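You operate a simulated robot arm through the tools that you are given. There is no shell and no other tool.

Carry out the task below with a simulated robot arm. There is one attempt and no reset: what you move stays moved.

JOB
Thread the fibre feeder and fill the white fibre tub about a third.
Fine: red spool onto the spool peg, roving pin through the roving guide into the inlet, green valve open and shut; drop nothing. Set down upright: red spool.
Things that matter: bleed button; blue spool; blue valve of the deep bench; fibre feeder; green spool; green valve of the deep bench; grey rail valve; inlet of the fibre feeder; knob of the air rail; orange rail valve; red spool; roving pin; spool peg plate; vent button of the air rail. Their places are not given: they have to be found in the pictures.

The check looks at the end state, three seconds after you hand in, the way a careful person would. Anything else that was tipped, shoved, dropped, spilled or broken makes it a failure.

ROBOT AND FRAMES
A 6-joint arm with a two-finger parallel gripper, fixed in place. Base frame: the origin is at the foot of the arm, x ahead of it, y to its left, z up; the work surface is at about z = 0.88. Lengths are in m, angles in degrees, forces in N, time in s.
With the tool pointing down near the work surface it reaches from about 0.58 to 0.94 m from the base axis. Its first joint turns from -149.0 to 149.0 degrees. Payload 3.43 kg.
The TCP is the grasp point between the finger pads, 0.034 m short of the fingertips. In the tool frame z runs along the fingers and y along their closing line. The gripper opens to 0.128 m. The fingers are 0.024 m wide and 0.012 m thick; the gripper's body (0.048 by 0.13 m) begins 0.096 m behind the TCP.
Orientation is that of the tool frame in the base frame, as a unit quaternion [w, x, y, z]. With the fingers straight down and closing along the base's y, the tool's x points along the base's -x, its y along +y and its z along -z.

CONTROLS
- The arm moves only by the tool nudge_tool. Its argument "increments" is text: rows parted by semicolons, each of 6 numbers parted by spaces: the shift along the tool's x, y, z in cm, then the turn, a rotation vector about the tool's x, y, z in degrees. In form: tx ty tz wx wy wz; .... A call has 1 to 20 rows; each row shifts and turns the commanded pose from where the row before left it, along the tool's axes as they then stand. "grip" is the finger opening in cm, from 0 to 12.8, set as the call begins (left out, the last holds). Rows are played at 5 a second. More than 0.05 m and 8.6 degrees between two rows, or a gripper value outside its range, and nothing of the call is played. Where a pose cannot be reached the arm comes as near as it can. A force on the tool above 80 N (or 10 N above the force at the start of the call, whichever is more), or a blocked arm, ends the call early, and 0.2 s more pass. Each finger travels about 0.108 m/s and halts on what it meets, pressing with about 40 N; the grip force reading is that of the motor and also rises with nothing between the fingers. The clock runs only during rows and for 0.2 s after the last one: add rows that do not move to give the fingers time. The reply holds the time, the measured pose of the TCP, the force on the tool along the base axes, the opening and the grip force, in the units named above and with some noise, with the torque about the TCP (base axes, N m) and any sound that the robot's microphone picked up.
- Cameras (640 x 400 px; columns grow to the right, rows downward): "scene" is fixed at [0.2204, -0.499, 1.4785]; the picture's right is [0.92, -0.40, 0.00], its down [-0.11, -0.25, -0.96] and it looks along [0.38, 0.88, -0.27] (base axes); focal length 358 px, centre (320, 200). "wrist" rides on the gripper at [0.076, -0.011, -0.16] in the tool frame; the picture's right is [0.15, 0.99, 0.00], its down [-0.88, 0.13, -0.46] and it looks along [-0.45, 0.07, 0.89] (tool axes); focal length 234 px, centre (320, 200).
- camera(camera): a new picture of that camera. No time passes.
- slide_trunk(by): slides the trunk up (or, below 0, down) by that many m; the arm rides with it, the base frame stays. It gives what a move gives, with no picture.
- probe_pixels(camera, pixels): for up to 12 pixels [column, row] of the newest picture of that camera ("zoom" is the newest enlarged one), the place [x, y, z] in the base frame of the surface seen there, good to about 0.002 m. No time passes.
- enlarge(camera, box): a new picture of the part [left, top, right, bottom] of that camera's present view, enlarged. No time passes.
- finish_job(): hands the job in; it is judged then, once.

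Open the gripper and draw the arm clear of the work before you hand the job in, unless the task says otherwise.

The tools are called after "Request:" by a JSON object that holds its "name" and its "arguments". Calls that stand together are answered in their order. nudge_tool: Moves the arm, as the interface text tells. Its arguments: {"type":"object","properties":{"increments":{"type":"string"},"grip":{"type":"number"}},"required":["increments"]} The other tools are called the same way: slide_trunk (by) slides the trunk up or down; camera (camera) takes a picture; probe_pixels (camera, pixels) gives the place of the surface under pixels of a picture; enlarge (camera, box) takes an enlarged picture of a part of a camera's view; finish_job () hands the job in.

At the start:

```text
clock: 0.0
eef_pos: [0.3626, 0.7384, 1.3402]
tcp_rot: [0.001, 0.001, 1.0, 0.005]
force: [0.5, -0.1, 0.0]
torque: [-0.02, 0.03, -0.02]
gripper_width: 0.1279
finger_force: 0.0
trunk travel left (down, up): [-0.675, 0.035]
```

scene: 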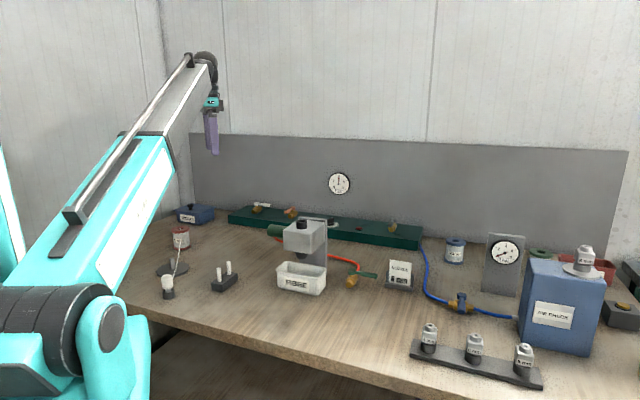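
wrist: 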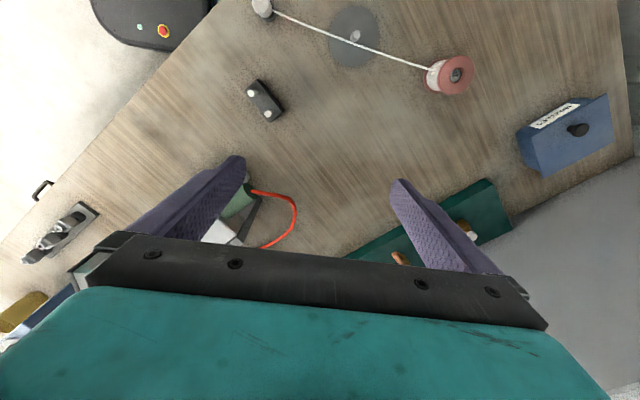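

I start by looking closer at the scene: the left part (red spool, pin, plates, feeder) and the right part (valves, block).

Request:
{"name": "enlarge", "arguments": {"camera": "scene", "box": [140, 180, 300, 310]}}

Request:
{"name": "enlarge", "arguments": {"camera": "scene", "box": [260, 190, 430, 310]}}

Request:
{"name": "enlarge", "arguments": {"camera": "scene", "box": [400, 220, 640, 390]}}

Request:
{"name": "enlarge", "arguments": {"camera": "wrist", "box": [220, 0, 640, 270]}}

```text
3.08 times, centred on (220, 245) of scene
```

zoom: 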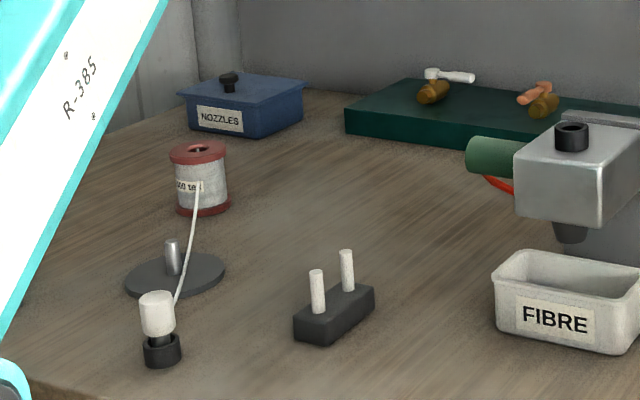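

```text
3.33 times, centred on (345, 250) of scene
```

zoom: 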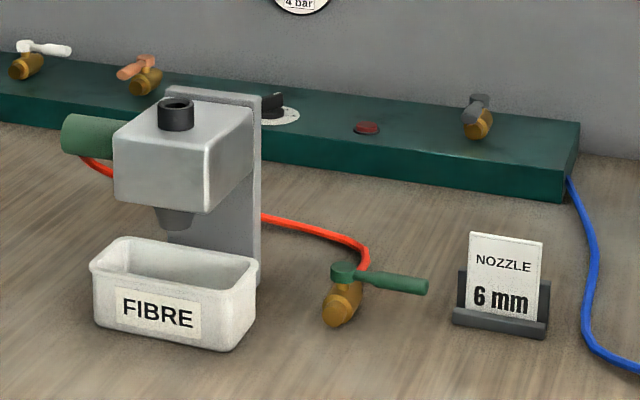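

```text
2.35 times, centred on (520, 305) of scene
```

zoom: 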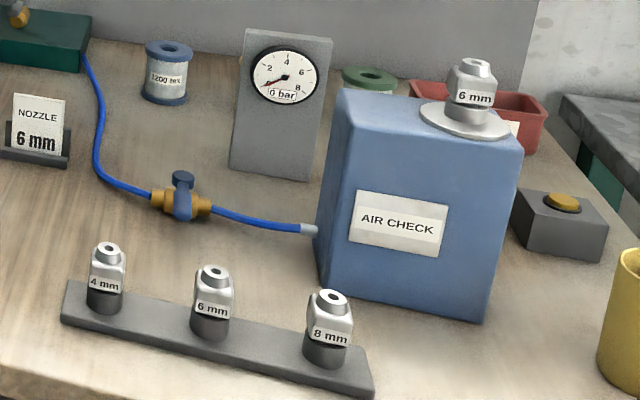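

```text
1.48 times, centred on (430, 135) of wrist
```

zoom: 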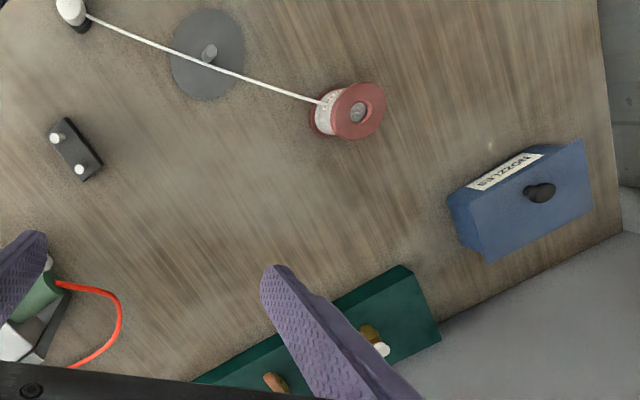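

Now I measure the main objects in the scene picture: red spool at (181,238), disc/peg at (171,268)/(171,262), pin at (167,285), guide at (223,280), feeder inlet (303,225), tub (302,278), green valve (355,278).

Request:
{"name": "enlarge", "arguments": {"camera": "scene", "box": [140, 220, 250, 305]}}

Request:
{"name": "probe_pixels", "arguments": {"camera": "scene", "pixels": [[181, 229], [181, 247], [171, 261], [171, 268], [167, 279], [167, 296], [220, 268], [228, 263], [223, 284], [303, 222], [300, 262], [365, 275]]}}

```text
4.71 times, centred on (195, 262) of scene
```

zoom: 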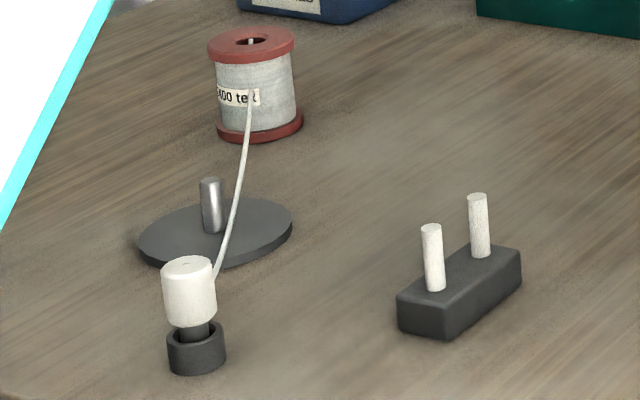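

```text
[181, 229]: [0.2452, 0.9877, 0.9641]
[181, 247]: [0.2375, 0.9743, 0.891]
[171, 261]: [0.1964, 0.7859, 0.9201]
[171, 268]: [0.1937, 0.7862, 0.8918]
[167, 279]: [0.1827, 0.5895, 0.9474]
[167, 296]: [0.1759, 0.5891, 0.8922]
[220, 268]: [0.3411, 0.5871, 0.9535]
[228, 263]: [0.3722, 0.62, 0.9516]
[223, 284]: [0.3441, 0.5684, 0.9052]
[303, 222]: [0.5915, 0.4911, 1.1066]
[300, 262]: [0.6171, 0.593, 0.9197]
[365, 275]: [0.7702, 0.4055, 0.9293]
```

The spool is about 1.0 m from the base axis, a bit far. I probe its outline in the newest zoom (flange at (210..295, 45), core (215..295, 90)) and the peg, disc, pin cap and posts.

Request:
{"name": "probe_pixels", "arguments": {"camera": "zoom", "pixels": [[212, 42], [292, 42], [250, 58], [255, 30], [219, 85], [291, 80], [222, 130], [300, 120], [260, 137], [212, 182], [215, 225], [205, 182]]}}

Request:
{"name": "probe_pixels", "arguments": {"camera": "zoom", "pixels": [[142, 240], [290, 215], [215, 200], [215, 262], [187, 260], [166, 290], [213, 290], [190, 315], [172, 350], [222, 350], [432, 230], [477, 198]]}}

Request:
{"name": "probe_pixels", "arguments": {"camera": "zoom", "pixels": [[436, 290], [482, 255], [400, 298], [445, 318], [518, 255], [445, 335], [400, 330], [250, 100], [240, 180], [225, 250], [214, 275], [252, 42]]}}

```text
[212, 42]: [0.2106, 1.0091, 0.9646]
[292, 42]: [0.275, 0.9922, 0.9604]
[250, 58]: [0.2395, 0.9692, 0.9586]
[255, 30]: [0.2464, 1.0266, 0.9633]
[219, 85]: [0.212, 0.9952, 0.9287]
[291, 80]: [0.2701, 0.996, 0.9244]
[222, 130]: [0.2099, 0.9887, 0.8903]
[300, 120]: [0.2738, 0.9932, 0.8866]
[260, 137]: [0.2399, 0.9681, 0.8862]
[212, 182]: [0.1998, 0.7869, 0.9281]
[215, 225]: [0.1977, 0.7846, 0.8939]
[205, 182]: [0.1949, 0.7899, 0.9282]
```

```text
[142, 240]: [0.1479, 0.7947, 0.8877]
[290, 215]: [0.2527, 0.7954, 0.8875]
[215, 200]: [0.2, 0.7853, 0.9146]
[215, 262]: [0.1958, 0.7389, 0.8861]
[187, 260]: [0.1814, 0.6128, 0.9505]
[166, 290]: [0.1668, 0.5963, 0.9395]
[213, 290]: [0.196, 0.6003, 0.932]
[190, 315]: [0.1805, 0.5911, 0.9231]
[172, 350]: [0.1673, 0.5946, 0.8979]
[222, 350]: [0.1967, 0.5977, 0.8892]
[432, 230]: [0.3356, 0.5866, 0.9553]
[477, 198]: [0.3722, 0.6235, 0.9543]
```

```text
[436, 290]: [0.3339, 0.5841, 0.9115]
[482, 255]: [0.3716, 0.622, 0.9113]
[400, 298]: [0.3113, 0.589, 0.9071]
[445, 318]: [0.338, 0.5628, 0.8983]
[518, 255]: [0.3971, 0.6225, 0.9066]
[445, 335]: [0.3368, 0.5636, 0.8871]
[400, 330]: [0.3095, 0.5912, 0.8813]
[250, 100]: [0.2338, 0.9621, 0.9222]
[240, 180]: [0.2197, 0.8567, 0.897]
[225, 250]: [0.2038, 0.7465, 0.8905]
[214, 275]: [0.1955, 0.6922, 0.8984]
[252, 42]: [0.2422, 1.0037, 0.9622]
```

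The red spool stands at about (0.242, 1.000), z 0.88–0.965, flange about 66 mm; peg at (0.20, 0.79) top 0.93; pin cap at (0.181, 0.606). The roving leaves the spool toward the base, so I want the fingers closing along base x: I turn the tool −90° about its z, high in free air.

Request:
{"name": "nudge_tool", "arguments": {"increments": "0 0 0 0 0 -8.18; 0 0 0 0 0 -8.18; 0 0 0 0 0 -8.18; 0 0 0 0 0 -8.18; 0 0 0 0 0 -8.18; 0 0 0 0 0 -8.18; 0 0 0 0 0 -8.18; 0 0 0 0 0 -8.18; 0 0 0 0 0 -8.18; 0 0 0 0 0 -8.18; 0 0 0 0 0 -8.2", "grip": 12.8}}

Request:
{"name": "camera", "arguments": {"camera": "wrist"}}

Request:
{"name": "camera", "arguments": {"camera": "scene"}}

```text
clock: 0.9
eef_pos: [0.3624, 0.7414, 1.3393]
tcp_rot: [0.0, -0.208, 0.978, 0.01]
force: [-17.7, 18.6, 1.5]
torque: [-3.18, -2.95, -2.24]
gripper_width: 0.1281
finger_force: 0.0
trunk travel left (down, up): [-0.675, 0.035]
stopped in row 4: the force on the tool passed its limit at 164 N (the readings are from after the stop); the commanded pose is now the measured one
```

```text
taken
```

wrist: 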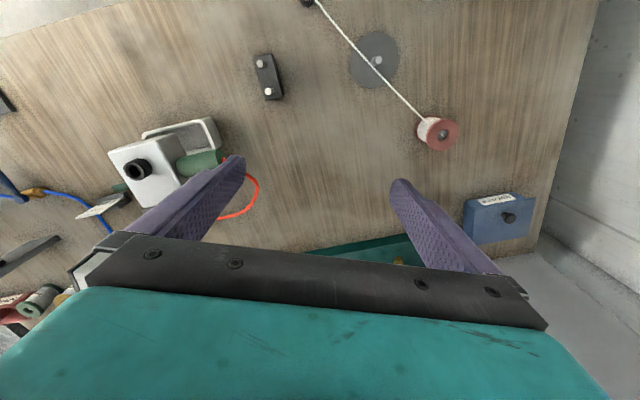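

```text
taken
```

scene: 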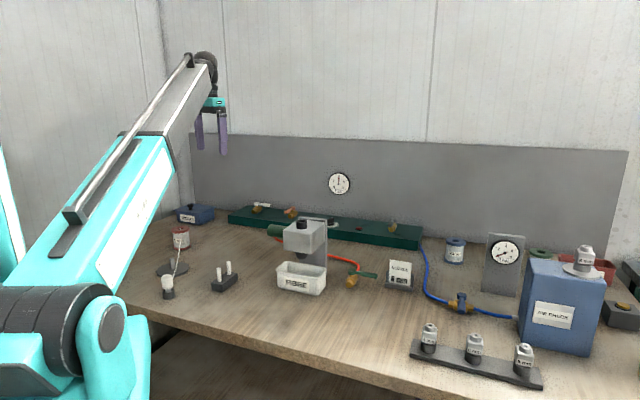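

The turn stopped after about 24° with a force spike; nothing in the pictures is near the fingers. I play still rows to read the resting force before going on.

Request:
{"name": "nudge_tool", "arguments": {"increments": "0 0 0 0 0 0; 0 0 0 0 0 0; 0 0 0 0 0 0"}}

```text
clock: 1.7
eef_pos: [0.3623, 0.7401, 1.3395]
tcp_rot: [0.001, -0.207, 0.978, 0.009]
force: [-23.1, 29.6, -3.4]
torque: [-4.75, -4.02, -3.15]
gripper_width: 0.1279
finger_force: 0.0
trunk travel left (down, up): [-0.675, 0.035]
```

The resting force resolves to a contact at the camera mount against the arm's own forearm, so the camera must be on the outer side. I turn back the other way, step by step.

Request:
{"name": "nudge_tool", "arguments": {"increments": "0 0 0 0 0 4; 0 0 0 0 0 6; 0 0 0 0 0 8; 0 0 0 0 0 8; 0 0 0 0 0 8; 0 0 0 0 0 8; 0 0 0 0 0 8; 0 0 0 0 0 0"}}

```text
clock: 3.5
eef_pos: [0.3626, 0.7403, 1.3395]
tcp_rot: [-0.003, 0.225, 0.974, 0.009]
force: [0.2, -1.5, 0.9]
torque: [-0.04, 0.01, 0.03]
gripper_width: 0.1277
finger_force: 0.1
trunk travel left (down, up): [-0.675, 0.035]
```

Free of force again at +26° from the start. I continue the remaining 64° to bring the tool's x onto base +y.

Request:
{"name": "nudge_tool", "arguments": {"increments": "0 0 0 0 0 8; 0 0 0 0 0 8; 0 0 0 0 0 8; 0 0 0 0 0 8; 0 0 0 0 0 8; 0 0 0 0 0 8; 0 0 0 0 0 8; 0 0 0 0 0 8; 0 0 0 0 0 0"}}

Request:
{"name": "camera", "arguments": {"camera": "wrist"}}

Request:
{"name": "camera", "arguments": {"camera": "scene"}}

```text
clock: 5.5
eef_pos: [0.3625, 0.7387, 1.341]
tcp_rot: [-0.006, 0.707, 0.708, 0.006]
force: [0.0, -0.5, 0.0]
torque: [0.0, 0.01, 0.0]
gripper_width: 0.1282
finger_force: 0.2
trunk travel left (down, up): [-0.675, 0.035]
```

```text
taken
```

wrist: 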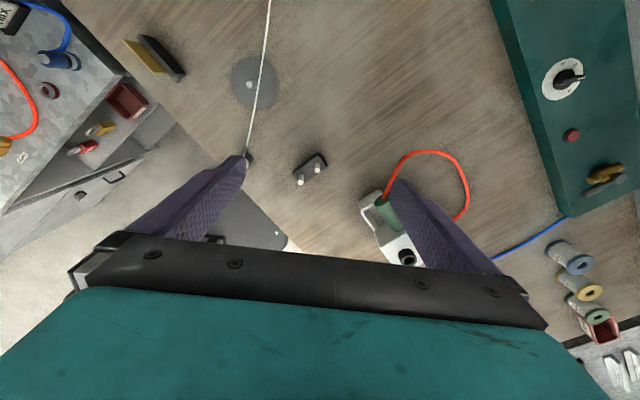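

```text
taken
```

scene: 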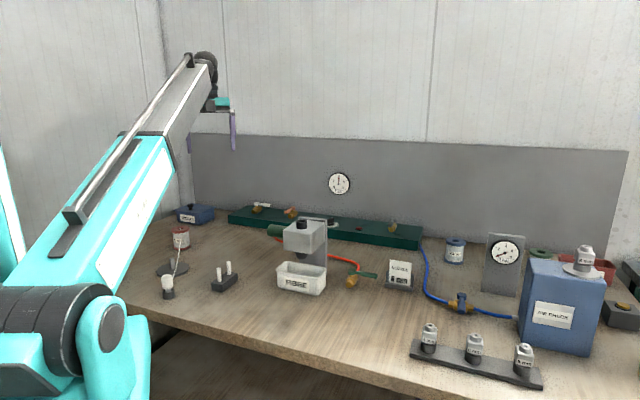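

The tool's x now points along +y with no contact. Before reaching out I check where the walls are near the spool.

Request:
{"name": "probe_pixels", "arguments": {"camera": "scene", "pixels": [[175, 30], [150, 20], [240, 60], [240, 170], [193, 180], [178, 195], [160, 205], [195, 210], [188, 214], [260, 208], [292, 212], [80, 60]]}}

Request:
{"name": "probe_pixels", "arguments": {"camera": "wrist", "pixels": [[249, 84], [300, 180], [318, 170], [408, 257], [232, 85], [275, 82], [255, 60], [255, 110], [262, 40], [248, 155], [565, 75], [572, 135]]}}

```text
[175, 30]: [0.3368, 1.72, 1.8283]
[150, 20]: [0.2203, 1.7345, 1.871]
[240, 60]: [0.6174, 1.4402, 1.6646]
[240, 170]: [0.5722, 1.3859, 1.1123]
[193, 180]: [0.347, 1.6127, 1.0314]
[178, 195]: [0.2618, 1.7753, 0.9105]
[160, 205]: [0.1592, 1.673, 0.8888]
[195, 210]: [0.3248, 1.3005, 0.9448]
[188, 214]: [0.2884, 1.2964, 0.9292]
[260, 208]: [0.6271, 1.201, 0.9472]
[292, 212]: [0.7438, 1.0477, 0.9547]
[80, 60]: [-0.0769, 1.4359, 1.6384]
```

```text
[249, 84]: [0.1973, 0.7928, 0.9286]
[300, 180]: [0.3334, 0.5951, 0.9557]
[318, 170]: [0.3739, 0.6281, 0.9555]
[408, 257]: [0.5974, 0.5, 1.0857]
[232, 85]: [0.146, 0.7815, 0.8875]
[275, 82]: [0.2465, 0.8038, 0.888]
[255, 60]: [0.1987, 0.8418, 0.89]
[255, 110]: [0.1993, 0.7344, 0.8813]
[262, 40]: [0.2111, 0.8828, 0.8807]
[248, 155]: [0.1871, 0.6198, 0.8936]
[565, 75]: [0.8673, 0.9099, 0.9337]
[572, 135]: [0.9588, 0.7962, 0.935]
```

Walls are well beyond the spool, and the peg is at (0.197, 0.793). I now travel toward the spool at height to see how far the vertical tool reaches.

Request:
{"name": "nudge_tool", "arguments": {"increments": "3 -2.0 3.2 0 0 0; 3 -2.0 3.2 0 0 0; 3 -2.0 3.2 0 0 0; 3 -2.0 3.2 0 0 0; 3 -2.0 3.2 0 0 0; 3 -2.0 3.2 0 0 0; 0 0 0 0 0 0; 0 0 0 0 0 0"}}

```text
clock: 7.3
eef_pos: [0.2246, 0.8642, 1.1352]
tcp_rot: [-0.008, 0.706, 0.708, 0.006]
force: [-0.1, -0.1, 0.5]
torque: [-0.01, -0.02, -0.02]
gripper_width: 0.1278
finger_force: 0.0
out of reach, approached as far as the arm can: row 2, 3, 4, 5, 6
trunk travel left (down, up): [-0.675, 0.035]
```

Vertical reach ends at radius about 0.89 here, so the tool must lean outward. I tilt about the tool's y by +24° (fingers pointing outward) and see what is reached.

Request:
{"name": "nudge_tool", "arguments": {"increments": "0 0 0 0 6 0; 0 0 0 0 6 0; 0 0 0 0 6 0; 0 0 0 0 6 0; 0 0 0 0 0 0; 0 0 0 0 0 0"}}

```text
clock: 8.7
eef_pos: [0.2253, 0.865, 1.1353]
tcp_rot: [-0.154, 0.689, 0.691, 0.153]
force: [0.3, -0.3, -0.3]
torque: [-0.02, 0.01, 0.04]
gripper_width: 0.1282
finger_force: 0.1
trunk travel left (down, up): [-0.675, 0.035]
```

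The 25° tilt was reached. I now go to a pre-grasp about 10 cm back along the finger direction from the spool: shift (0.017, 0.093, −0.102) in base axes.

Request:
{"name": "nudge_tool", "arguments": {"increments": "1.03 0.43 3.29 0 0 0; 1.03 0.43 3.29 0 0 0; 1.03 0.43 3.29 0 0 0; 1.03 0.43 3.29 0 0 0; 0 0 0 0 0 0; 0 0 0 0 0 0"}}

Request:
{"name": "camera", "arguments": {"camera": "wrist"}}

Request:
{"name": "camera", "arguments": {"camera": "scene"}}

```text
clock: 10.1
eef_pos: [0.2439, 0.9567, 1.0336]
tcp_rot: [-0.154, 0.689, 0.692, 0.151]
force: [0.0, 0.8, 0.2]
torque: [-0.02, -0.01, -0.01]
gripper_width: 0.1277
finger_force: 0.0
trunk travel left (down, up): [-0.675, 0.035]
```

```text
taken
```

wrist: 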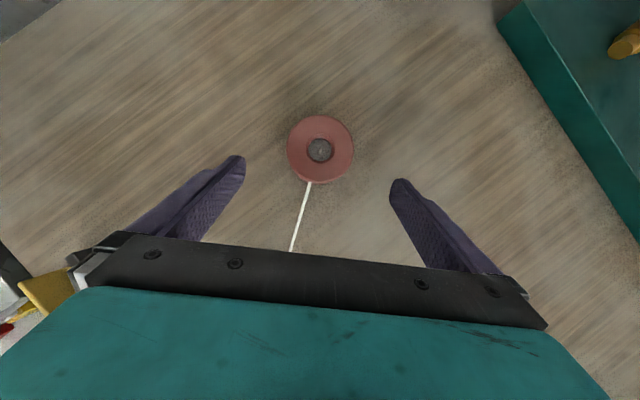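

```text
taken
```

scene: 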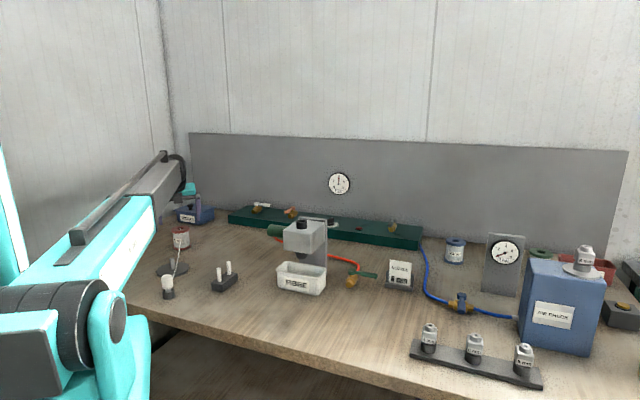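

The spool's top is seen at about (320,150). I probe its rim and hole to fix the axis.

Request:
{"name": "enlarge", "arguments": {"camera": "wrist", "box": [260, 90, 380, 210]}}

Request:
{"name": "probe_pixels", "arguments": {"camera": "wrist", "pixels": [[290, 150], [351, 150], [320, 119], [320, 180], [320, 150], [308, 150], [332, 150], [320, 138], [320, 162], [300, 130], [340, 130], [300, 170]]}}

```text
3.33 times, centred on (320, 150) of wrist
```

zoom: 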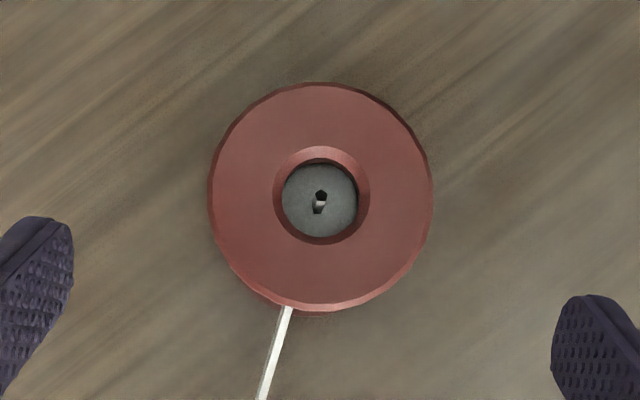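

```text
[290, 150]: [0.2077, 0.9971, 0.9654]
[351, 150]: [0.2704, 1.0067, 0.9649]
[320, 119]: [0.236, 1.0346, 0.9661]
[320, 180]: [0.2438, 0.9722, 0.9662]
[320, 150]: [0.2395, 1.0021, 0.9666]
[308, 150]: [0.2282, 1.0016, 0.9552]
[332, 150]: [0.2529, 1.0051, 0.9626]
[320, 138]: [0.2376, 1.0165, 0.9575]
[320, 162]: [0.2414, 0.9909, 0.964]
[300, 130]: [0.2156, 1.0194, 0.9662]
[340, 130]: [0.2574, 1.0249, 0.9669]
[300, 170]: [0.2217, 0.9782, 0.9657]
```

There is something grey inside the spool's bore with a small spot in the middle; I probe it in the zoom.

Request:
{"name": "probe_pixels", "arguments": {"camera": "zoom", "pixels": [[320, 200], [320, 194], [320, 207], [300, 200], [340, 200], [320, 175], [320, 225], [345, 190], [280, 200], [365, 200], [320, 150], [320, 240]]}}

Request:
{"name": "enlarge", "arguments": {"camera": "wrist", "box": [300, 132, 340, 168]}}

Request:
{"name": "enlarge", "arguments": {"camera": "scene", "box": [165, 220, 199, 254]}}

```text
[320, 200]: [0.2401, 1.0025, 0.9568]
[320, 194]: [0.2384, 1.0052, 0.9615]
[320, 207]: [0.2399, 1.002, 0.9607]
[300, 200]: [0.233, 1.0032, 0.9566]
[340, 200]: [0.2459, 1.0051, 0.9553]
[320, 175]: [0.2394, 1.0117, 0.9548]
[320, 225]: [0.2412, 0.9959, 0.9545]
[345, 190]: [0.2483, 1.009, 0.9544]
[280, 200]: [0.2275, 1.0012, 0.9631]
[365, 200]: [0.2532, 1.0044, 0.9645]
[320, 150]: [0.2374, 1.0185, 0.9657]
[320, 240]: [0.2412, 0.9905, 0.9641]
```

```text
11.11 times, centred on (320, 150) of wrist
```

zoom: 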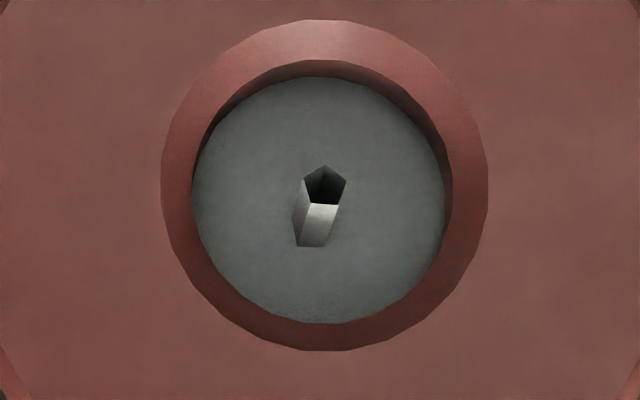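

```text
11.76 times, centred on (182, 237) of scene
```

zoom: 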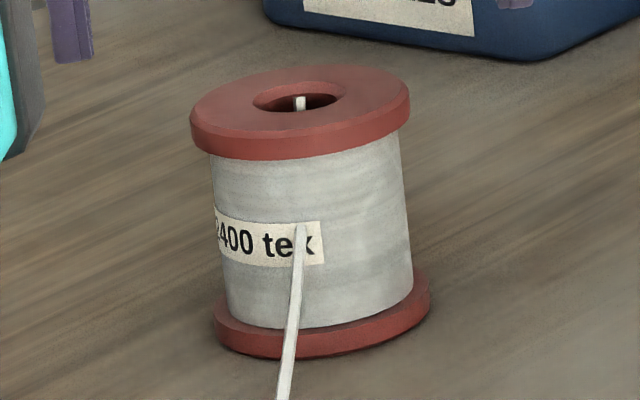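

The spool axis is at (0.240, 1.004), radius 0.034. I slide in along the fingers to a TCP of (0.240, 1.004, 0.942), fingers wide open.

Request:
{"name": "nudge_tool", "arguments": {"increments": "0.11 -0.1 2.575 0 0 0; 0.11 -0.1 2.575 0 0 0; 0.11 -0.1 2.575 0 0 0; 0.11 -0.1 2.575 0 0 0; 0 0 0 0 0 0; 0 0 0 0 0 0"}}

Request:
{"name": "camera", "arguments": {"camera": "wrist"}}

```text
clock: 11.5
eef_pos: [0.2325, 0.9806, 0.9427]
tcp_rot: [-0.155, 0.689, 0.691, 0.153]
force: [-1.0, 0.6, -0.6]
torque: [-0.02, 0.04, -0.01]
gripper_width: 0.1278
finger_force: 0.1
out of reach, approached as far as the arm can: row 3, 4
trunk travel left (down, up): [-0.675, 0.035]
```

```text
taken
```

wrist: 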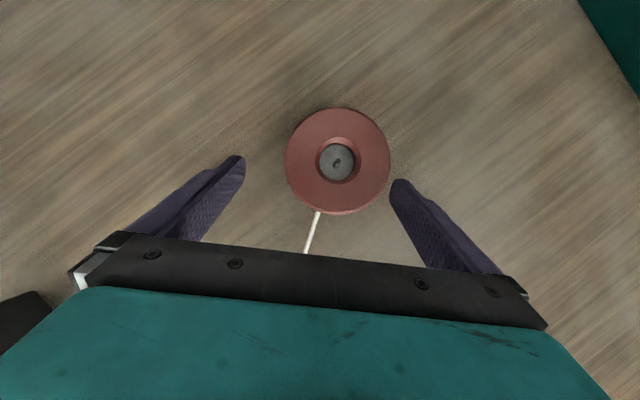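

Out of reach by about 2.5 cm at 25° of lean (fingers at (240,160) and (395,185), spool between at (338,160), untouched). I lean 13° more and then shift outward to the spool axis.

Request:
{"name": "nudge_tool", "arguments": {"increments": "0 0 0 0 6.5 0; 0 0 0 0 6.5 0; 0.68 0.25 0.4 0 0 0; 0.68 0.25 0.4 0 0 0; 0.67 0.25 0.41 0 0 0; 0 0 0 0 0 0; 0 0 0 0 0 0"}}

Request:
{"name": "camera", "arguments": {"camera": "wrist"}}

Request:
{"name": "enlarge", "arguments": {"camera": "scene", "box": [140, 180, 240, 260]}}

```text
clock: 13.1
eef_pos: [0.239, 1.004, 0.945]
tcp_rot: [-0.231, 0.668, 0.669, 0.229]
force: [0.4, -0.2, -0.2]
torque: [0.01, 0.04, 0.01]
gripper_width: 0.128
finger_force: 0.0
trunk travel left (down, up): [-0.675, 0.035]
```

```text
taken
```

wrist: 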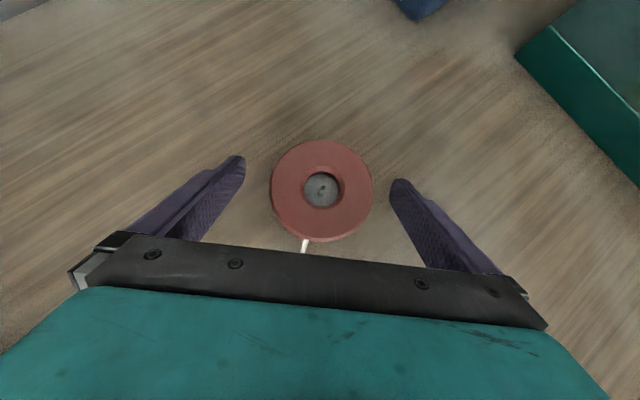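

```text
5.00 times, centred on (190, 220) of scene
```

zoom: 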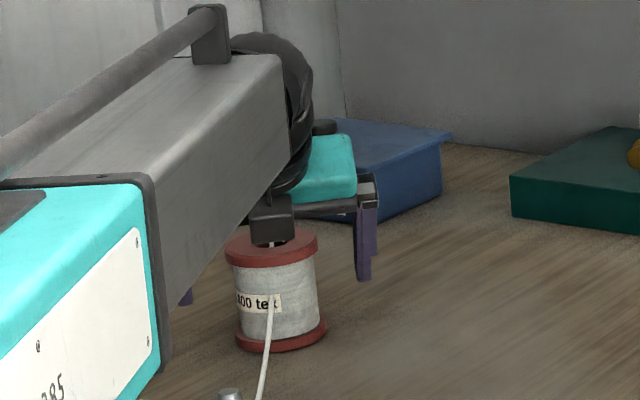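

The TCP is at the spool axis. A dark box shows just above the spool at zoom (270,218); I check its height and the spool's pose before closing.

Request:
{"name": "probe_pixels", "arguments": {"camera": "zoom", "pixels": [[270, 215], [270, 238], [265, 205], [285, 205], [240, 255], [312, 250], [363, 270], [188, 298], [330, 208], [250, 60]]}}

Request:
{"name": "probe_pixels", "arguments": {"camera": "wrist", "pixels": [[275, 190], [368, 190], [322, 145], [322, 236], [240, 165], [398, 188]]}}

```text
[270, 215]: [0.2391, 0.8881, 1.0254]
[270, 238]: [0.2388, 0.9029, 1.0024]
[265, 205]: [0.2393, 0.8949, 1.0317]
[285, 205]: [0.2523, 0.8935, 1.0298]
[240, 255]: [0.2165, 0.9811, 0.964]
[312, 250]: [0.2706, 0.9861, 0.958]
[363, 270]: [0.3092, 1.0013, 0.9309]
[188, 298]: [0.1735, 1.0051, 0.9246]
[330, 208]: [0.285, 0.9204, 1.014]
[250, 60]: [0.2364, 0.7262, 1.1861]
```

```text
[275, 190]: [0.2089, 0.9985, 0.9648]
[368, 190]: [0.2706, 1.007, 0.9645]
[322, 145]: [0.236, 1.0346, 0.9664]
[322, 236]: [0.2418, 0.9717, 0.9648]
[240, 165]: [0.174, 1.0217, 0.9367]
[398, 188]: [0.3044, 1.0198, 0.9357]
```

The dark box is the wrist's underside, clear of the spool (z ≥ 1.0, y ≈ 0.9). TCP x 0.239 matches the spool axis 0.240, so I close the fingers on the flange.

Request:
{"name": "nudge_tool", "arguments": {"increments": "0 0 0 0 0 0; 0 0 0 0 0 0; 0 0 0 0 0 0; 0 0 0 0 0 0", "grip": 5.5}}

Request:
{"name": "camera", "arguments": {"camera": "wrist"}}

Request:
{"name": "enlarge", "arguments": {"camera": "scene", "box": [150, 200, 220, 260]}}

```text
clock: 14.1
eef_pos: [0.2417, 1.0041, 0.9453]
tcp_rot: [-0.232, 0.667, 0.67, 0.229]
force: [0.3, -0.4, -0.1]
torque: [0.0, -0.1, -0.05]
gripper_width: 0.0695
finger_force: 39.8
trunk travel left (down, up): [-0.675, 0.035]
```

```text
taken
```

wrist: 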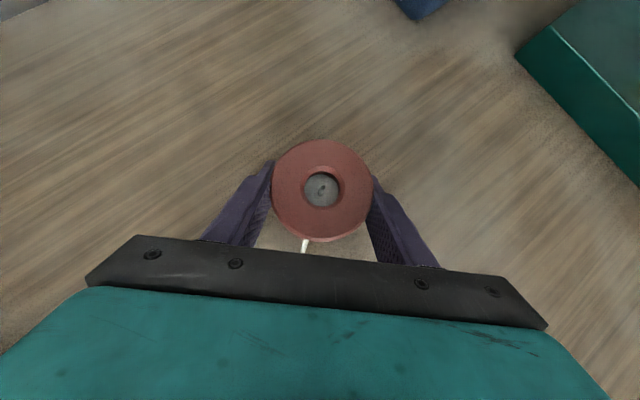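

```text
6.67 times, centred on (185, 230) of scene
```

zoom: 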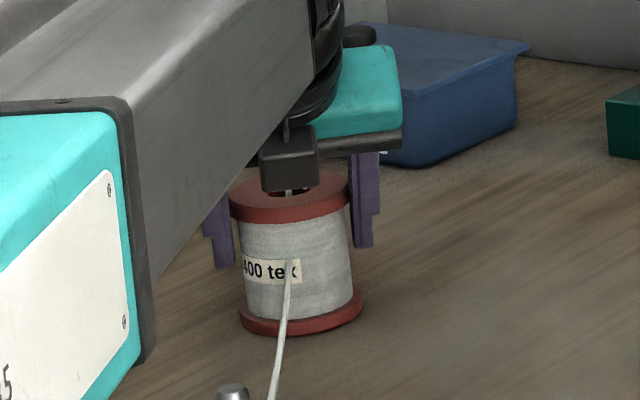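

The grip holds at 69.5 mm with 40 N and the spool is still upright. I lift 2 cm straight up and check.

Request:
{"name": "nudge_tool", "arguments": {"increments": "0.31 0 -0.393 0 0 0; 0.31 0 -0.393 0 0 0; 0.31 0 -0.393 0 0 0; 0.31 0 -0.393 0 0 0; 0 0 0 0 0 0; 0 0 0 0 0 0"}}

Request:
{"name": "enlarge", "arguments": {"camera": "scene", "box": [150, 200, 220, 260]}}

Request:
{"name": "camera", "arguments": {"camera": "wrist"}}

```text
clock: 15.5
eef_pos: [0.24, 1.0052, 0.9652]
tcp_rot: [-0.232, 0.668, 0.669, 0.229]
force: [-0.1, 0.2, -3.6]
torque: [0.01, -0.03, 0.0]
gripper_width: 0.0694
finger_force: 40.7
trunk travel left (down, up): [-0.675, 0.035]
```

```text
6.67 times, centred on (185, 230) of scene
```

zoom: 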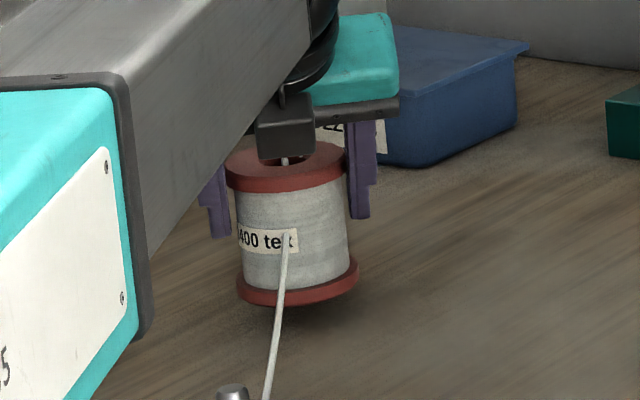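

```text
taken
```

wrist: 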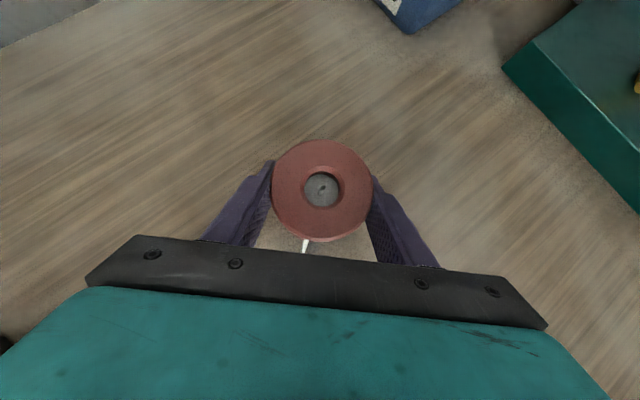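

The spool hangs upright in the grip (3.6 N). I raise it 5 cm more while carrying it inward toward the peg at (0.197, 0.793), stopping above the peg.

Request:
{"name": "nudge_tool", "arguments": {"increments": "-0.13 -0.15 -1.05 0 0 0; -0.13 -0.15 -1.05 0 0 0; -0.13 -0.15 -1.05 0 0 0; -0.13 -0.15 -1.05 0 0 0; -1.09 -0.31 -1.067 0 0 0; -1.09 -0.31 -1.067 0 0 0; -1.09 -0.31 -1.067 0 0 0; -1.09 -0.31 -1.067 0 0 0; -1.09 -0.31 -1.067 0 0 0; -1.09 -0.31 -1.067 0 0 0; -1.09 -0.31 -1.067 0 0 0; -1.09 -0.31 -1.067 0 0 0; -1.09 -0.31 -1.067 0 0 0; -1.09 -0.31 -1.067 0 0 0; -1.09 -0.31 -1.067 0 0 0; -1.09 -0.31 -1.067 0 0 0; 0 0 0 0 0 0; 0 0 0 0 0 0"}}

Request:
{"name": "camera", "arguments": {"camera": "scene"}}

Request:
{"name": "enlarge", "arguments": {"camera": "scene", "box": [120, 190, 240, 310]}}

Request:
{"name": "camera", "arguments": {"camera": "wrist"}}

```text
clock: 19.3
eef_pos: [0.1974, 0.7935, 1.0156]
tcp_rot: [-0.231, 0.668, 0.669, 0.229]
force: [0.0, -1.1, -2.7]
torque: [0.0, 0.01, 0.01]
gripper_width: 0.0693
finger_force: 40.5
trunk travel left (down, up): [-0.675, 0.035]
```

```text
taken
```

scene: 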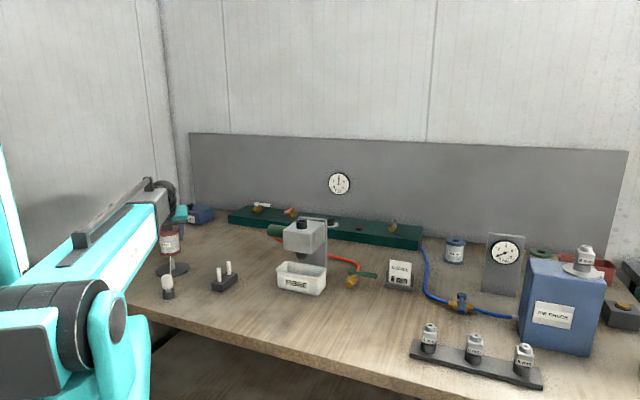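

```text
3.33 times, centred on (180, 250) of scene
```

zoom: 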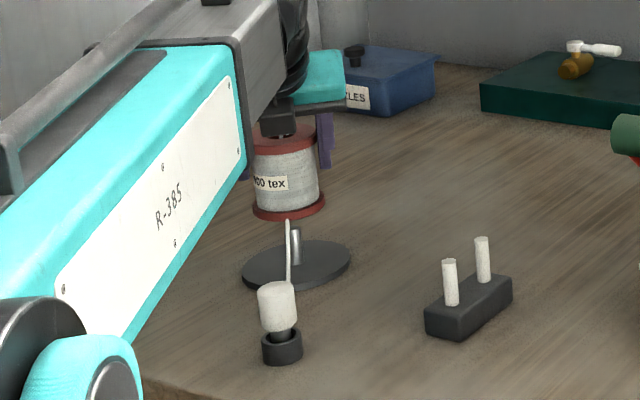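

```text
taken
```

wrist: 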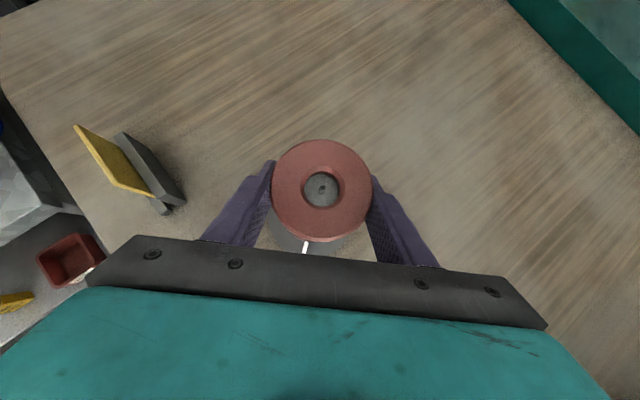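

The spool is above the peg. I zoom in to verify alignment: spool bottom flange versus the peg at zoom (295,230).

Request:
{"name": "enlarge", "arguments": {"camera": "scene", "box": [150, 220, 210, 305]}}

Request:
{"name": "probe_pixels", "arguments": {"camera": "wrist", "pixels": [[275, 190], [368, 190], [322, 145], [322, 236], [303, 188], [342, 188], [322, 170], [322, 205]]}}

```text
4.71 times, centred on (180, 262) of scene
```

zoom: 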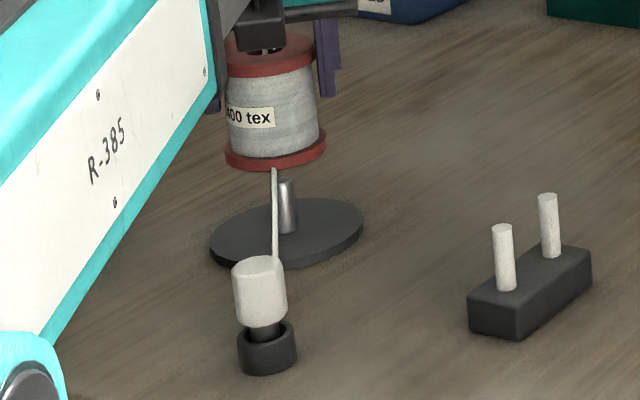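

```text
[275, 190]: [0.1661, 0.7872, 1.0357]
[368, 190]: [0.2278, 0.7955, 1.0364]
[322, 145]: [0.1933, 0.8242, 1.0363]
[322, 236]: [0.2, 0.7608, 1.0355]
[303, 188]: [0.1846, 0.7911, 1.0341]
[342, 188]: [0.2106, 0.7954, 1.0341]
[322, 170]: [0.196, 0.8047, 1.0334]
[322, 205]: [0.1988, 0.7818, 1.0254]
```

The spool is level, axis at (0.197, 0.793). I refine the peg's position from this zoom: points across the peg and on the disc rim.

Request:
{"name": "probe_pixels", "arguments": {"camera": "zoom", "pixels": [[283, 200], [290, 200], [296, 200], [283, 215], [290, 215], [297, 215], [214, 245], [361, 225], [300, 263], [250, 267], [330, 203], [290, 183]]}}

```text
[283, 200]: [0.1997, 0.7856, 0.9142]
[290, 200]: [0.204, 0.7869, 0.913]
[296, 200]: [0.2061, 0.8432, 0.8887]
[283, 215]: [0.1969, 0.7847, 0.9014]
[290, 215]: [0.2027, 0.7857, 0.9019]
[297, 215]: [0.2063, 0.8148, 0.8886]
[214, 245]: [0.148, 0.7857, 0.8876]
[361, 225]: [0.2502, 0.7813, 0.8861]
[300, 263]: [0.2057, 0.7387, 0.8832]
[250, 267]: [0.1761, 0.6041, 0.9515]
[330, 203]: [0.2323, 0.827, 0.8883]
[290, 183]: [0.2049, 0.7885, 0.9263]
```

Peg axis comes out at about (0.199, 0.792), 2 mm to the right of the spool axis. I check where the roving runs relative to the peg before lowering.

Request:
{"name": "probe_pixels", "arguments": {"camera": "zoom", "pixels": [[274, 172], [275, 185], [275, 200], [276, 220], [276, 240], [276, 255], [270, 48], [268, 52]]}}

Request:
{"name": "enlarge", "arguments": {"camera": "scene", "box": [165, 240, 190, 275]}}

```text
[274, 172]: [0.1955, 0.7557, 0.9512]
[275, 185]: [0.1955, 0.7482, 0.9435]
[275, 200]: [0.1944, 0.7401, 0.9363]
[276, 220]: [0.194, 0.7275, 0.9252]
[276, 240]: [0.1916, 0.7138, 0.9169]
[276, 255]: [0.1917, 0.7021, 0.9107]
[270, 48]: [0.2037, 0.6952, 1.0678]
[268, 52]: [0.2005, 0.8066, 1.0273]
```

```text
11.43 times, centred on (178, 258) of scene
```

zoom: 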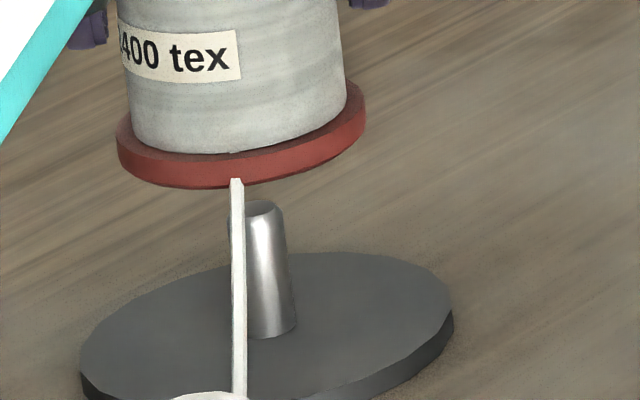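

The roving runs in front of the peg, clear of it. I shift 2 mm in x and lower 2.5 cm, so the peg tip should just enter the bore, and read the force.

Request:
{"name": "nudge_tool", "arguments": {"increments": "-0.08 0.2 -0.06 0 0 0; -0.309 0 0.394 0 0 0; -0.309 0 0.394 0 0 0; -0.309 0 0.394 0 0 0; -0.309 0 0.394 0 0 0; -0.309 0 0.394 0 0 0; 0 0 0 0 0 0"}}

Request:
{"name": "enlarge", "arguments": {"camera": "scene", "box": [150, 235, 200, 275]}}

```text
clock: 20.9
eef_pos: [0.2004, 0.7916, 0.9913]
tcp_rot: [-0.231, 0.668, 0.669, 0.229]
force: [-0.7, -0.1, -3.0]
torque: [0.0, 0.0, -0.04]
gripper_width: 0.0691
finger_force: 39.7
trunk travel left (down, up): [-0.675, 0.035]
```

```text
10.00 times, centred on (175, 255) of scene
```

zoom: 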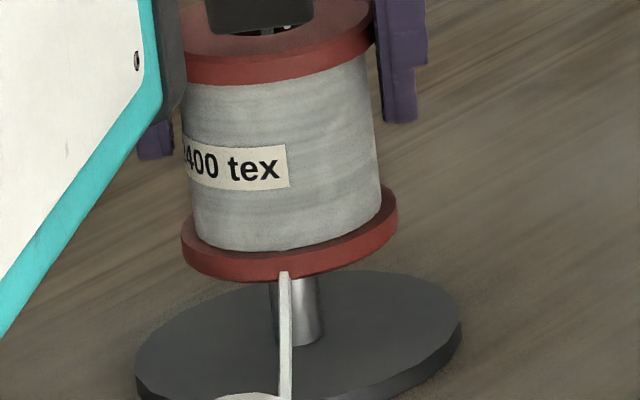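

No contact force (−3.0 N is the weight) and the peg is centred under the spool within about 1 mm. I lower another 3.4 cm.

Request:
{"name": "nudge_tool", "arguments": {"increments": "-0.309 0.05 0.394 0 0 0; -0.309 0 0.394 0 0 0; -0.309 0 0.394 0 0 0; -0.309 0 0.394 0 0 0; -0.309 0 0.394 0 0 0; -0.309 0 0.394 0 0 0; -0.247 0 0.315 0 0 0; 0 0 0 0 0 0"}}

Request:
{"name": "enlarge", "arguments": {"camera": "scene", "box": [150, 235, 200, 275]}}

```text
clock: 22.7
eef_pos: [0.2002, 0.7916, 0.9554]
tcp_rot: [-0.232, 0.667, 0.67, 0.229]
force: [0.3, -0.3, -2.6]
torque: [0.03, -0.02, 0.0]
gripper_width: 0.0693
finger_force: 40.4
trunk travel left (down, up): [-0.675, 0.035]
```

```text
10.00 times, centred on (175, 255) of scene
```

zoom: 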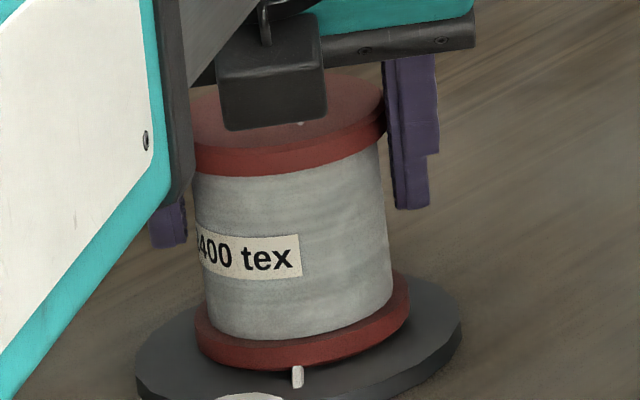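

The spool sits over the peg with about 3–4 mm left to the disc. I lower in 1 mm steps until the weight comes off.

Request:
{"name": "nudge_tool", "arguments": {"increments": "-0.062 0 0.079 0 0 0; -0.062 0 0.079 0 0 0; -0.062 0 0.079 0 0 0; 0 0 0 0 0 0"}}

```text
clock: 23.7
eef_pos: [0.2011, 0.7911, 0.9528]
tcp_rot: [-0.231, 0.667, 0.67, 0.23]
force: [0.2, -0.7, -3.9]
torque: [0.01, 0.02, 0.01]
gripper_width: 0.0692
finger_force: 40.0
trunk travel left (down, up): [-0.675, 0.035]
```

Still carrying the full weight; I continue down in half-millimetre steps.

Request:
{"name": "nudge_tool", "arguments": {"increments": "-0.031 0 0.039 0 0 0; -0.031 0 0.039 0 0 0; -0.031 0 0.039 0 0 0; 0 0 0 0 0 0"}}

Request:
{"name": "enlarge", "arguments": {"camera": "scene", "box": [150, 235, 200, 275]}}

```text
clock: 24.7
eef_pos: [0.2005, 0.7904, 0.9532]
tcp_rot: [-0.231, 0.668, 0.668, 0.232]
force: [1.2, 3.2, 6.0]
torque: [-0.13, -0.25, 0.09]
gripper_width: 0.0691
finger_force: 39.9
trunk travel left (down, up): [-0.675, 0.035]
```

```text
10.00 times, centred on (175, 255) of scene
```

zoom: 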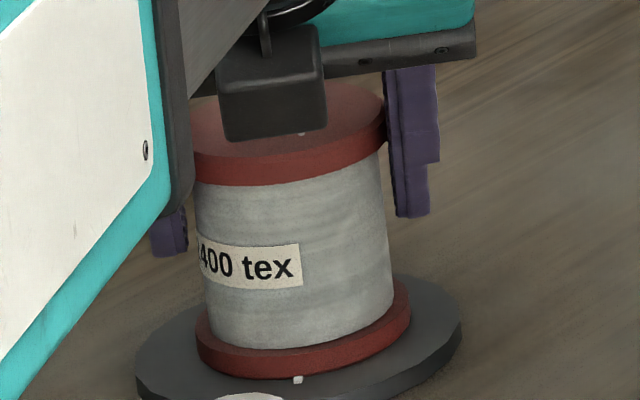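

The weight is off the fingers (+6 N), so the spool rests on the disc around the peg. I open the fingers fully.

Request:
{"name": "nudge_tool", "arguments": {"increments": "0 0 0 0 0 0; 0 0 0 0 0 0; 0 0 0 0 0 0; 0 0 0 0 0 0", "grip": 12.8}}

Request:
{"name": "enlarge", "arguments": {"camera": "scene", "box": [140, 225, 210, 305]}}

Request:
{"name": "camera", "arguments": {"camera": "wrist"}}

```text
clock: 25.7
eef_pos: [0.2012, 0.7909, 0.9533]
tcp_rot: [-0.232, 0.668, 0.669, 0.229]
force: [0.4, 0.2, 0.6]
torque: [-0.02, 0.01, 0.01]
gripper_width: 0.1279
finger_force: 0.1
trunk travel left (down, up): [-0.675, 0.035]
```

```text
5.00 times, centred on (175, 265) of scene
```

zoom: 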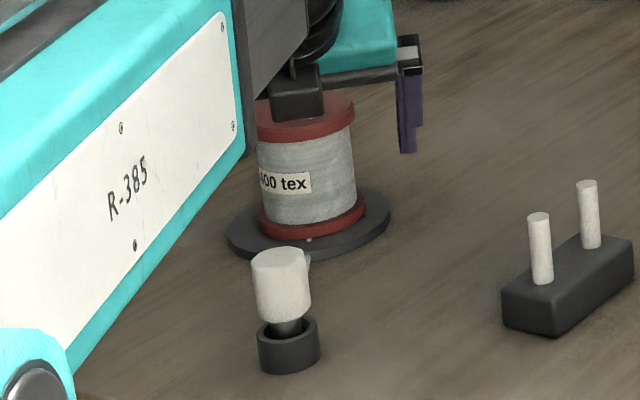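

```text
taken
```

wrist: 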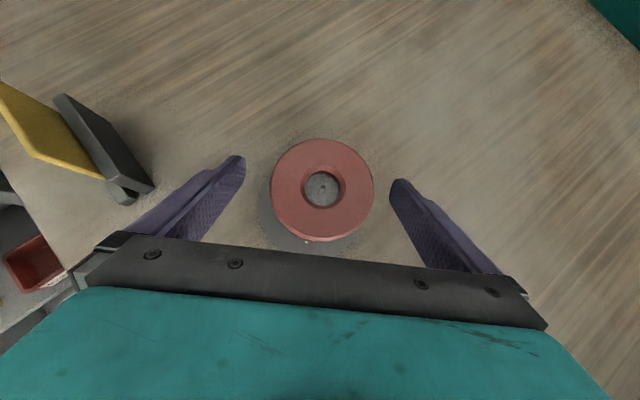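

The spool stands upright on the peg plate, the fingers are clear (0.128 open). I back out along the finger direction, then rise.

Request:
{"name": "nudge_tool", "arguments": {"increments": "0 0 -1 0 0 0; 0 0 -2 0 0 0; 0 0 -2.5 0 0 0; 0 0 -2.5 0 0 0; 1.85 0 -2.36 0 0 0; 1.85 0 -2.36 0 0 0; 1.85 0 -2.36 0 0 0; 1.85 0 -2.36 0 0 0; 0 0 0 0 0 0"}}

Request:
{"name": "camera", "arguments": {"camera": "scene"}}

Request:
{"name": "camera", "arguments": {"camera": "wrist"}}

```text
clock: 27.7
eef_pos: [0.2002, 0.7418, 1.136]
tcp_rot: [-0.231, 0.668, 0.67, 0.229]
force: [0.7, 0.9, 0.2]
torque: [-0.01, 0.0, 0.02]
gripper_width: 0.128
finger_force: 0.1
trunk travel left (down, up): [-0.675, 0.035]
```

```text
taken
```

scene: 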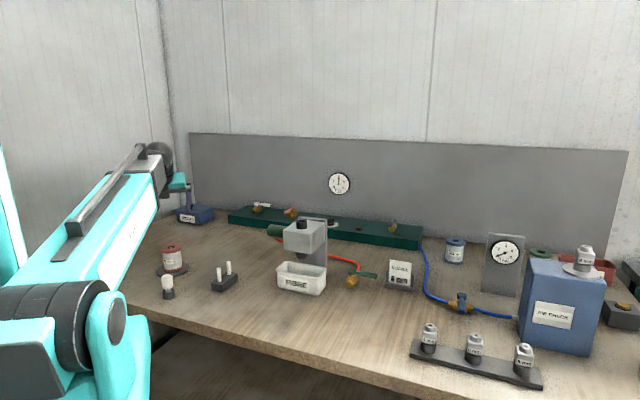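

```text
taken
```

wrist: 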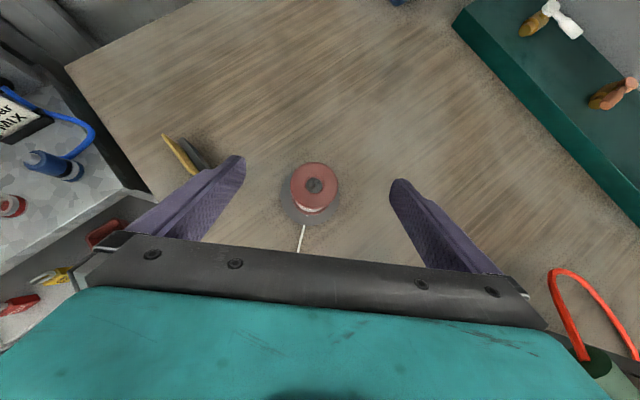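

The spool is upright on the plate. I bring the tool back to vertical (−38° about y) and turn it +45° about its z, so the fingers will close across the guide's passing direction.

Request:
{"name": "nudge_tool", "arguments": {"increments": "0 0 0 0 -7.63 0; 0 0 0 0 -7.63 0; 0 0 0 0 -7.63 0; 0 0 0 0 -7.63 0; 0 0 0 0 -7.63 0; 0 0 0 0 0 7.5; 0 0 0 0 0 7.5; 0 0 0 0 0 7.5; 0 0 0 0 0 7.5; 0 0 0 0 0 7.5; 0 0 0 0 0 7.5; 0 0 0 0 0 0"}}

```text
clock: 30.3
eef_pos: [0.2007, 0.7418, 1.1357]
tcp_rot: [0.0, 0.729, 0.684, -0.001]
force: [-0.4, 0.2, 0.0]
torque: [-0.04, -0.02, -0.03]
gripper_width: 0.1278
finger_force: 0.1
out of reach, approached as far as the arm can: row 6, 7, 8, 9, 10, 11
trunk travel left (down, up): [-0.675, 0.035]
```

The wrist roll stops at a limit (tool x at azimuth 86°), so that turn isn't available; I'll hold the pin cap by its top with the fingers closing along base x instead, keeping the fingers above the guide posts. I square the tool and move above the pin at (0.181, 0.606).

Request:
{"name": "nudge_tool", "arguments": {"increments": "0 0 0 0 0 -3.6; -2.72 -0.4 1.7 0 0 0; -2.72 -0.4 1.7 0 0 0; -2.72 -0.4 1.7 0 0 0; -2.72 -0.4 1.7 0 0 0; -2.72 -0.4 1.7 0 0 0; 0 0 0 0 0 0; 0 0 0 0 0 0"}}

Request:
{"name": "camera", "arguments": {"camera": "wrist"}}

Request:
{"name": "camera", "arguments": {"camera": "scene"}}

```text
clock: 32.1
eef_pos: [0.1811, 0.6058, 1.0514]
tcp_rot: [0.0, 0.707, 0.707, -0.001]
force: [0.8, 0.3, 0.2]
torque: [0.02, -0.01, -0.02]
gripper_width: 0.128
finger_force: 0.0
trunk travel left (down, up): [-0.675, 0.035]
```

```text
taken
```

wrist: 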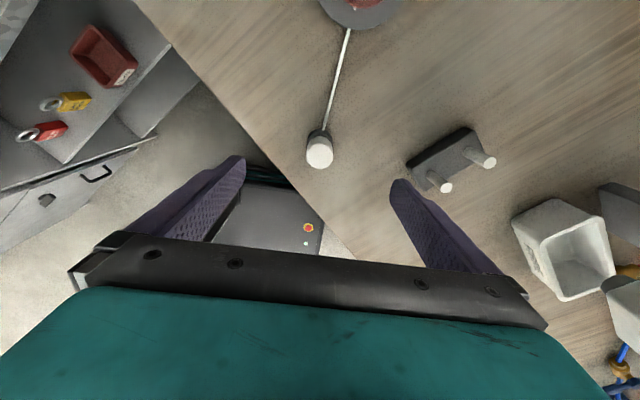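

```text
taken
```

scene: 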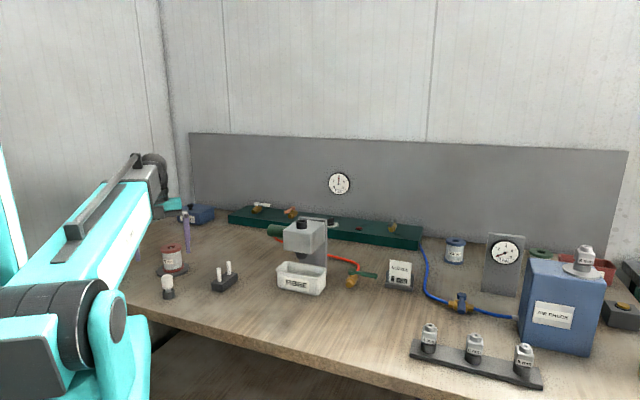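

The pin is between the fingers at (320,153). I probe the cap and the guide's posts and tub from here.

Request:
{"name": "enlarge", "arguments": {"camera": "wrist", "box": [290, 110, 350, 180]}}

Request:
{"name": "probe_pixels", "arguments": {"camera": "wrist", "pixels": [[320, 153], [308, 153], [331, 153], [320, 143], [320, 165], [443, 186], [486, 160], [430, 172], [463, 145], [418, 168], [480, 143], [448, 150]]}}

Request:
{"name": "enlarge", "arguments": {"camera": "scene", "box": [140, 235, 260, 310]}}

```text
5.71 times, centred on (320, 145) of wrist
```

zoom: 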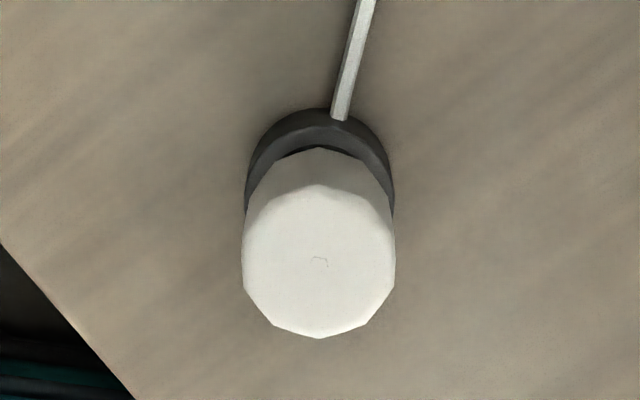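

```text
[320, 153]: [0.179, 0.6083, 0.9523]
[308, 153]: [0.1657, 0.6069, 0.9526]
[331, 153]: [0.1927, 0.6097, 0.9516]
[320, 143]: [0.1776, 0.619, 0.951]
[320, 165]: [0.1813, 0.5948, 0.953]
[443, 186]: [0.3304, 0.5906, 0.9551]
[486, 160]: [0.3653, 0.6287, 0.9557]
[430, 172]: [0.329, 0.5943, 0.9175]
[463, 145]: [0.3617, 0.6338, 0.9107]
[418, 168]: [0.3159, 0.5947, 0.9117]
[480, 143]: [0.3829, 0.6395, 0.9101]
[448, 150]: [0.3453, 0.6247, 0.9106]
```

```text
5.33 times, centred on (200, 272) of scene
```

zoom: 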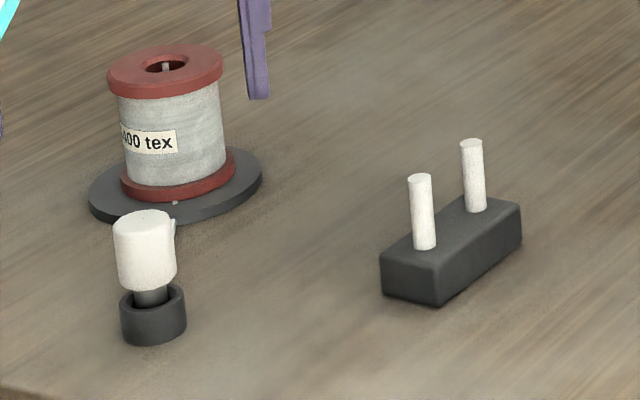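

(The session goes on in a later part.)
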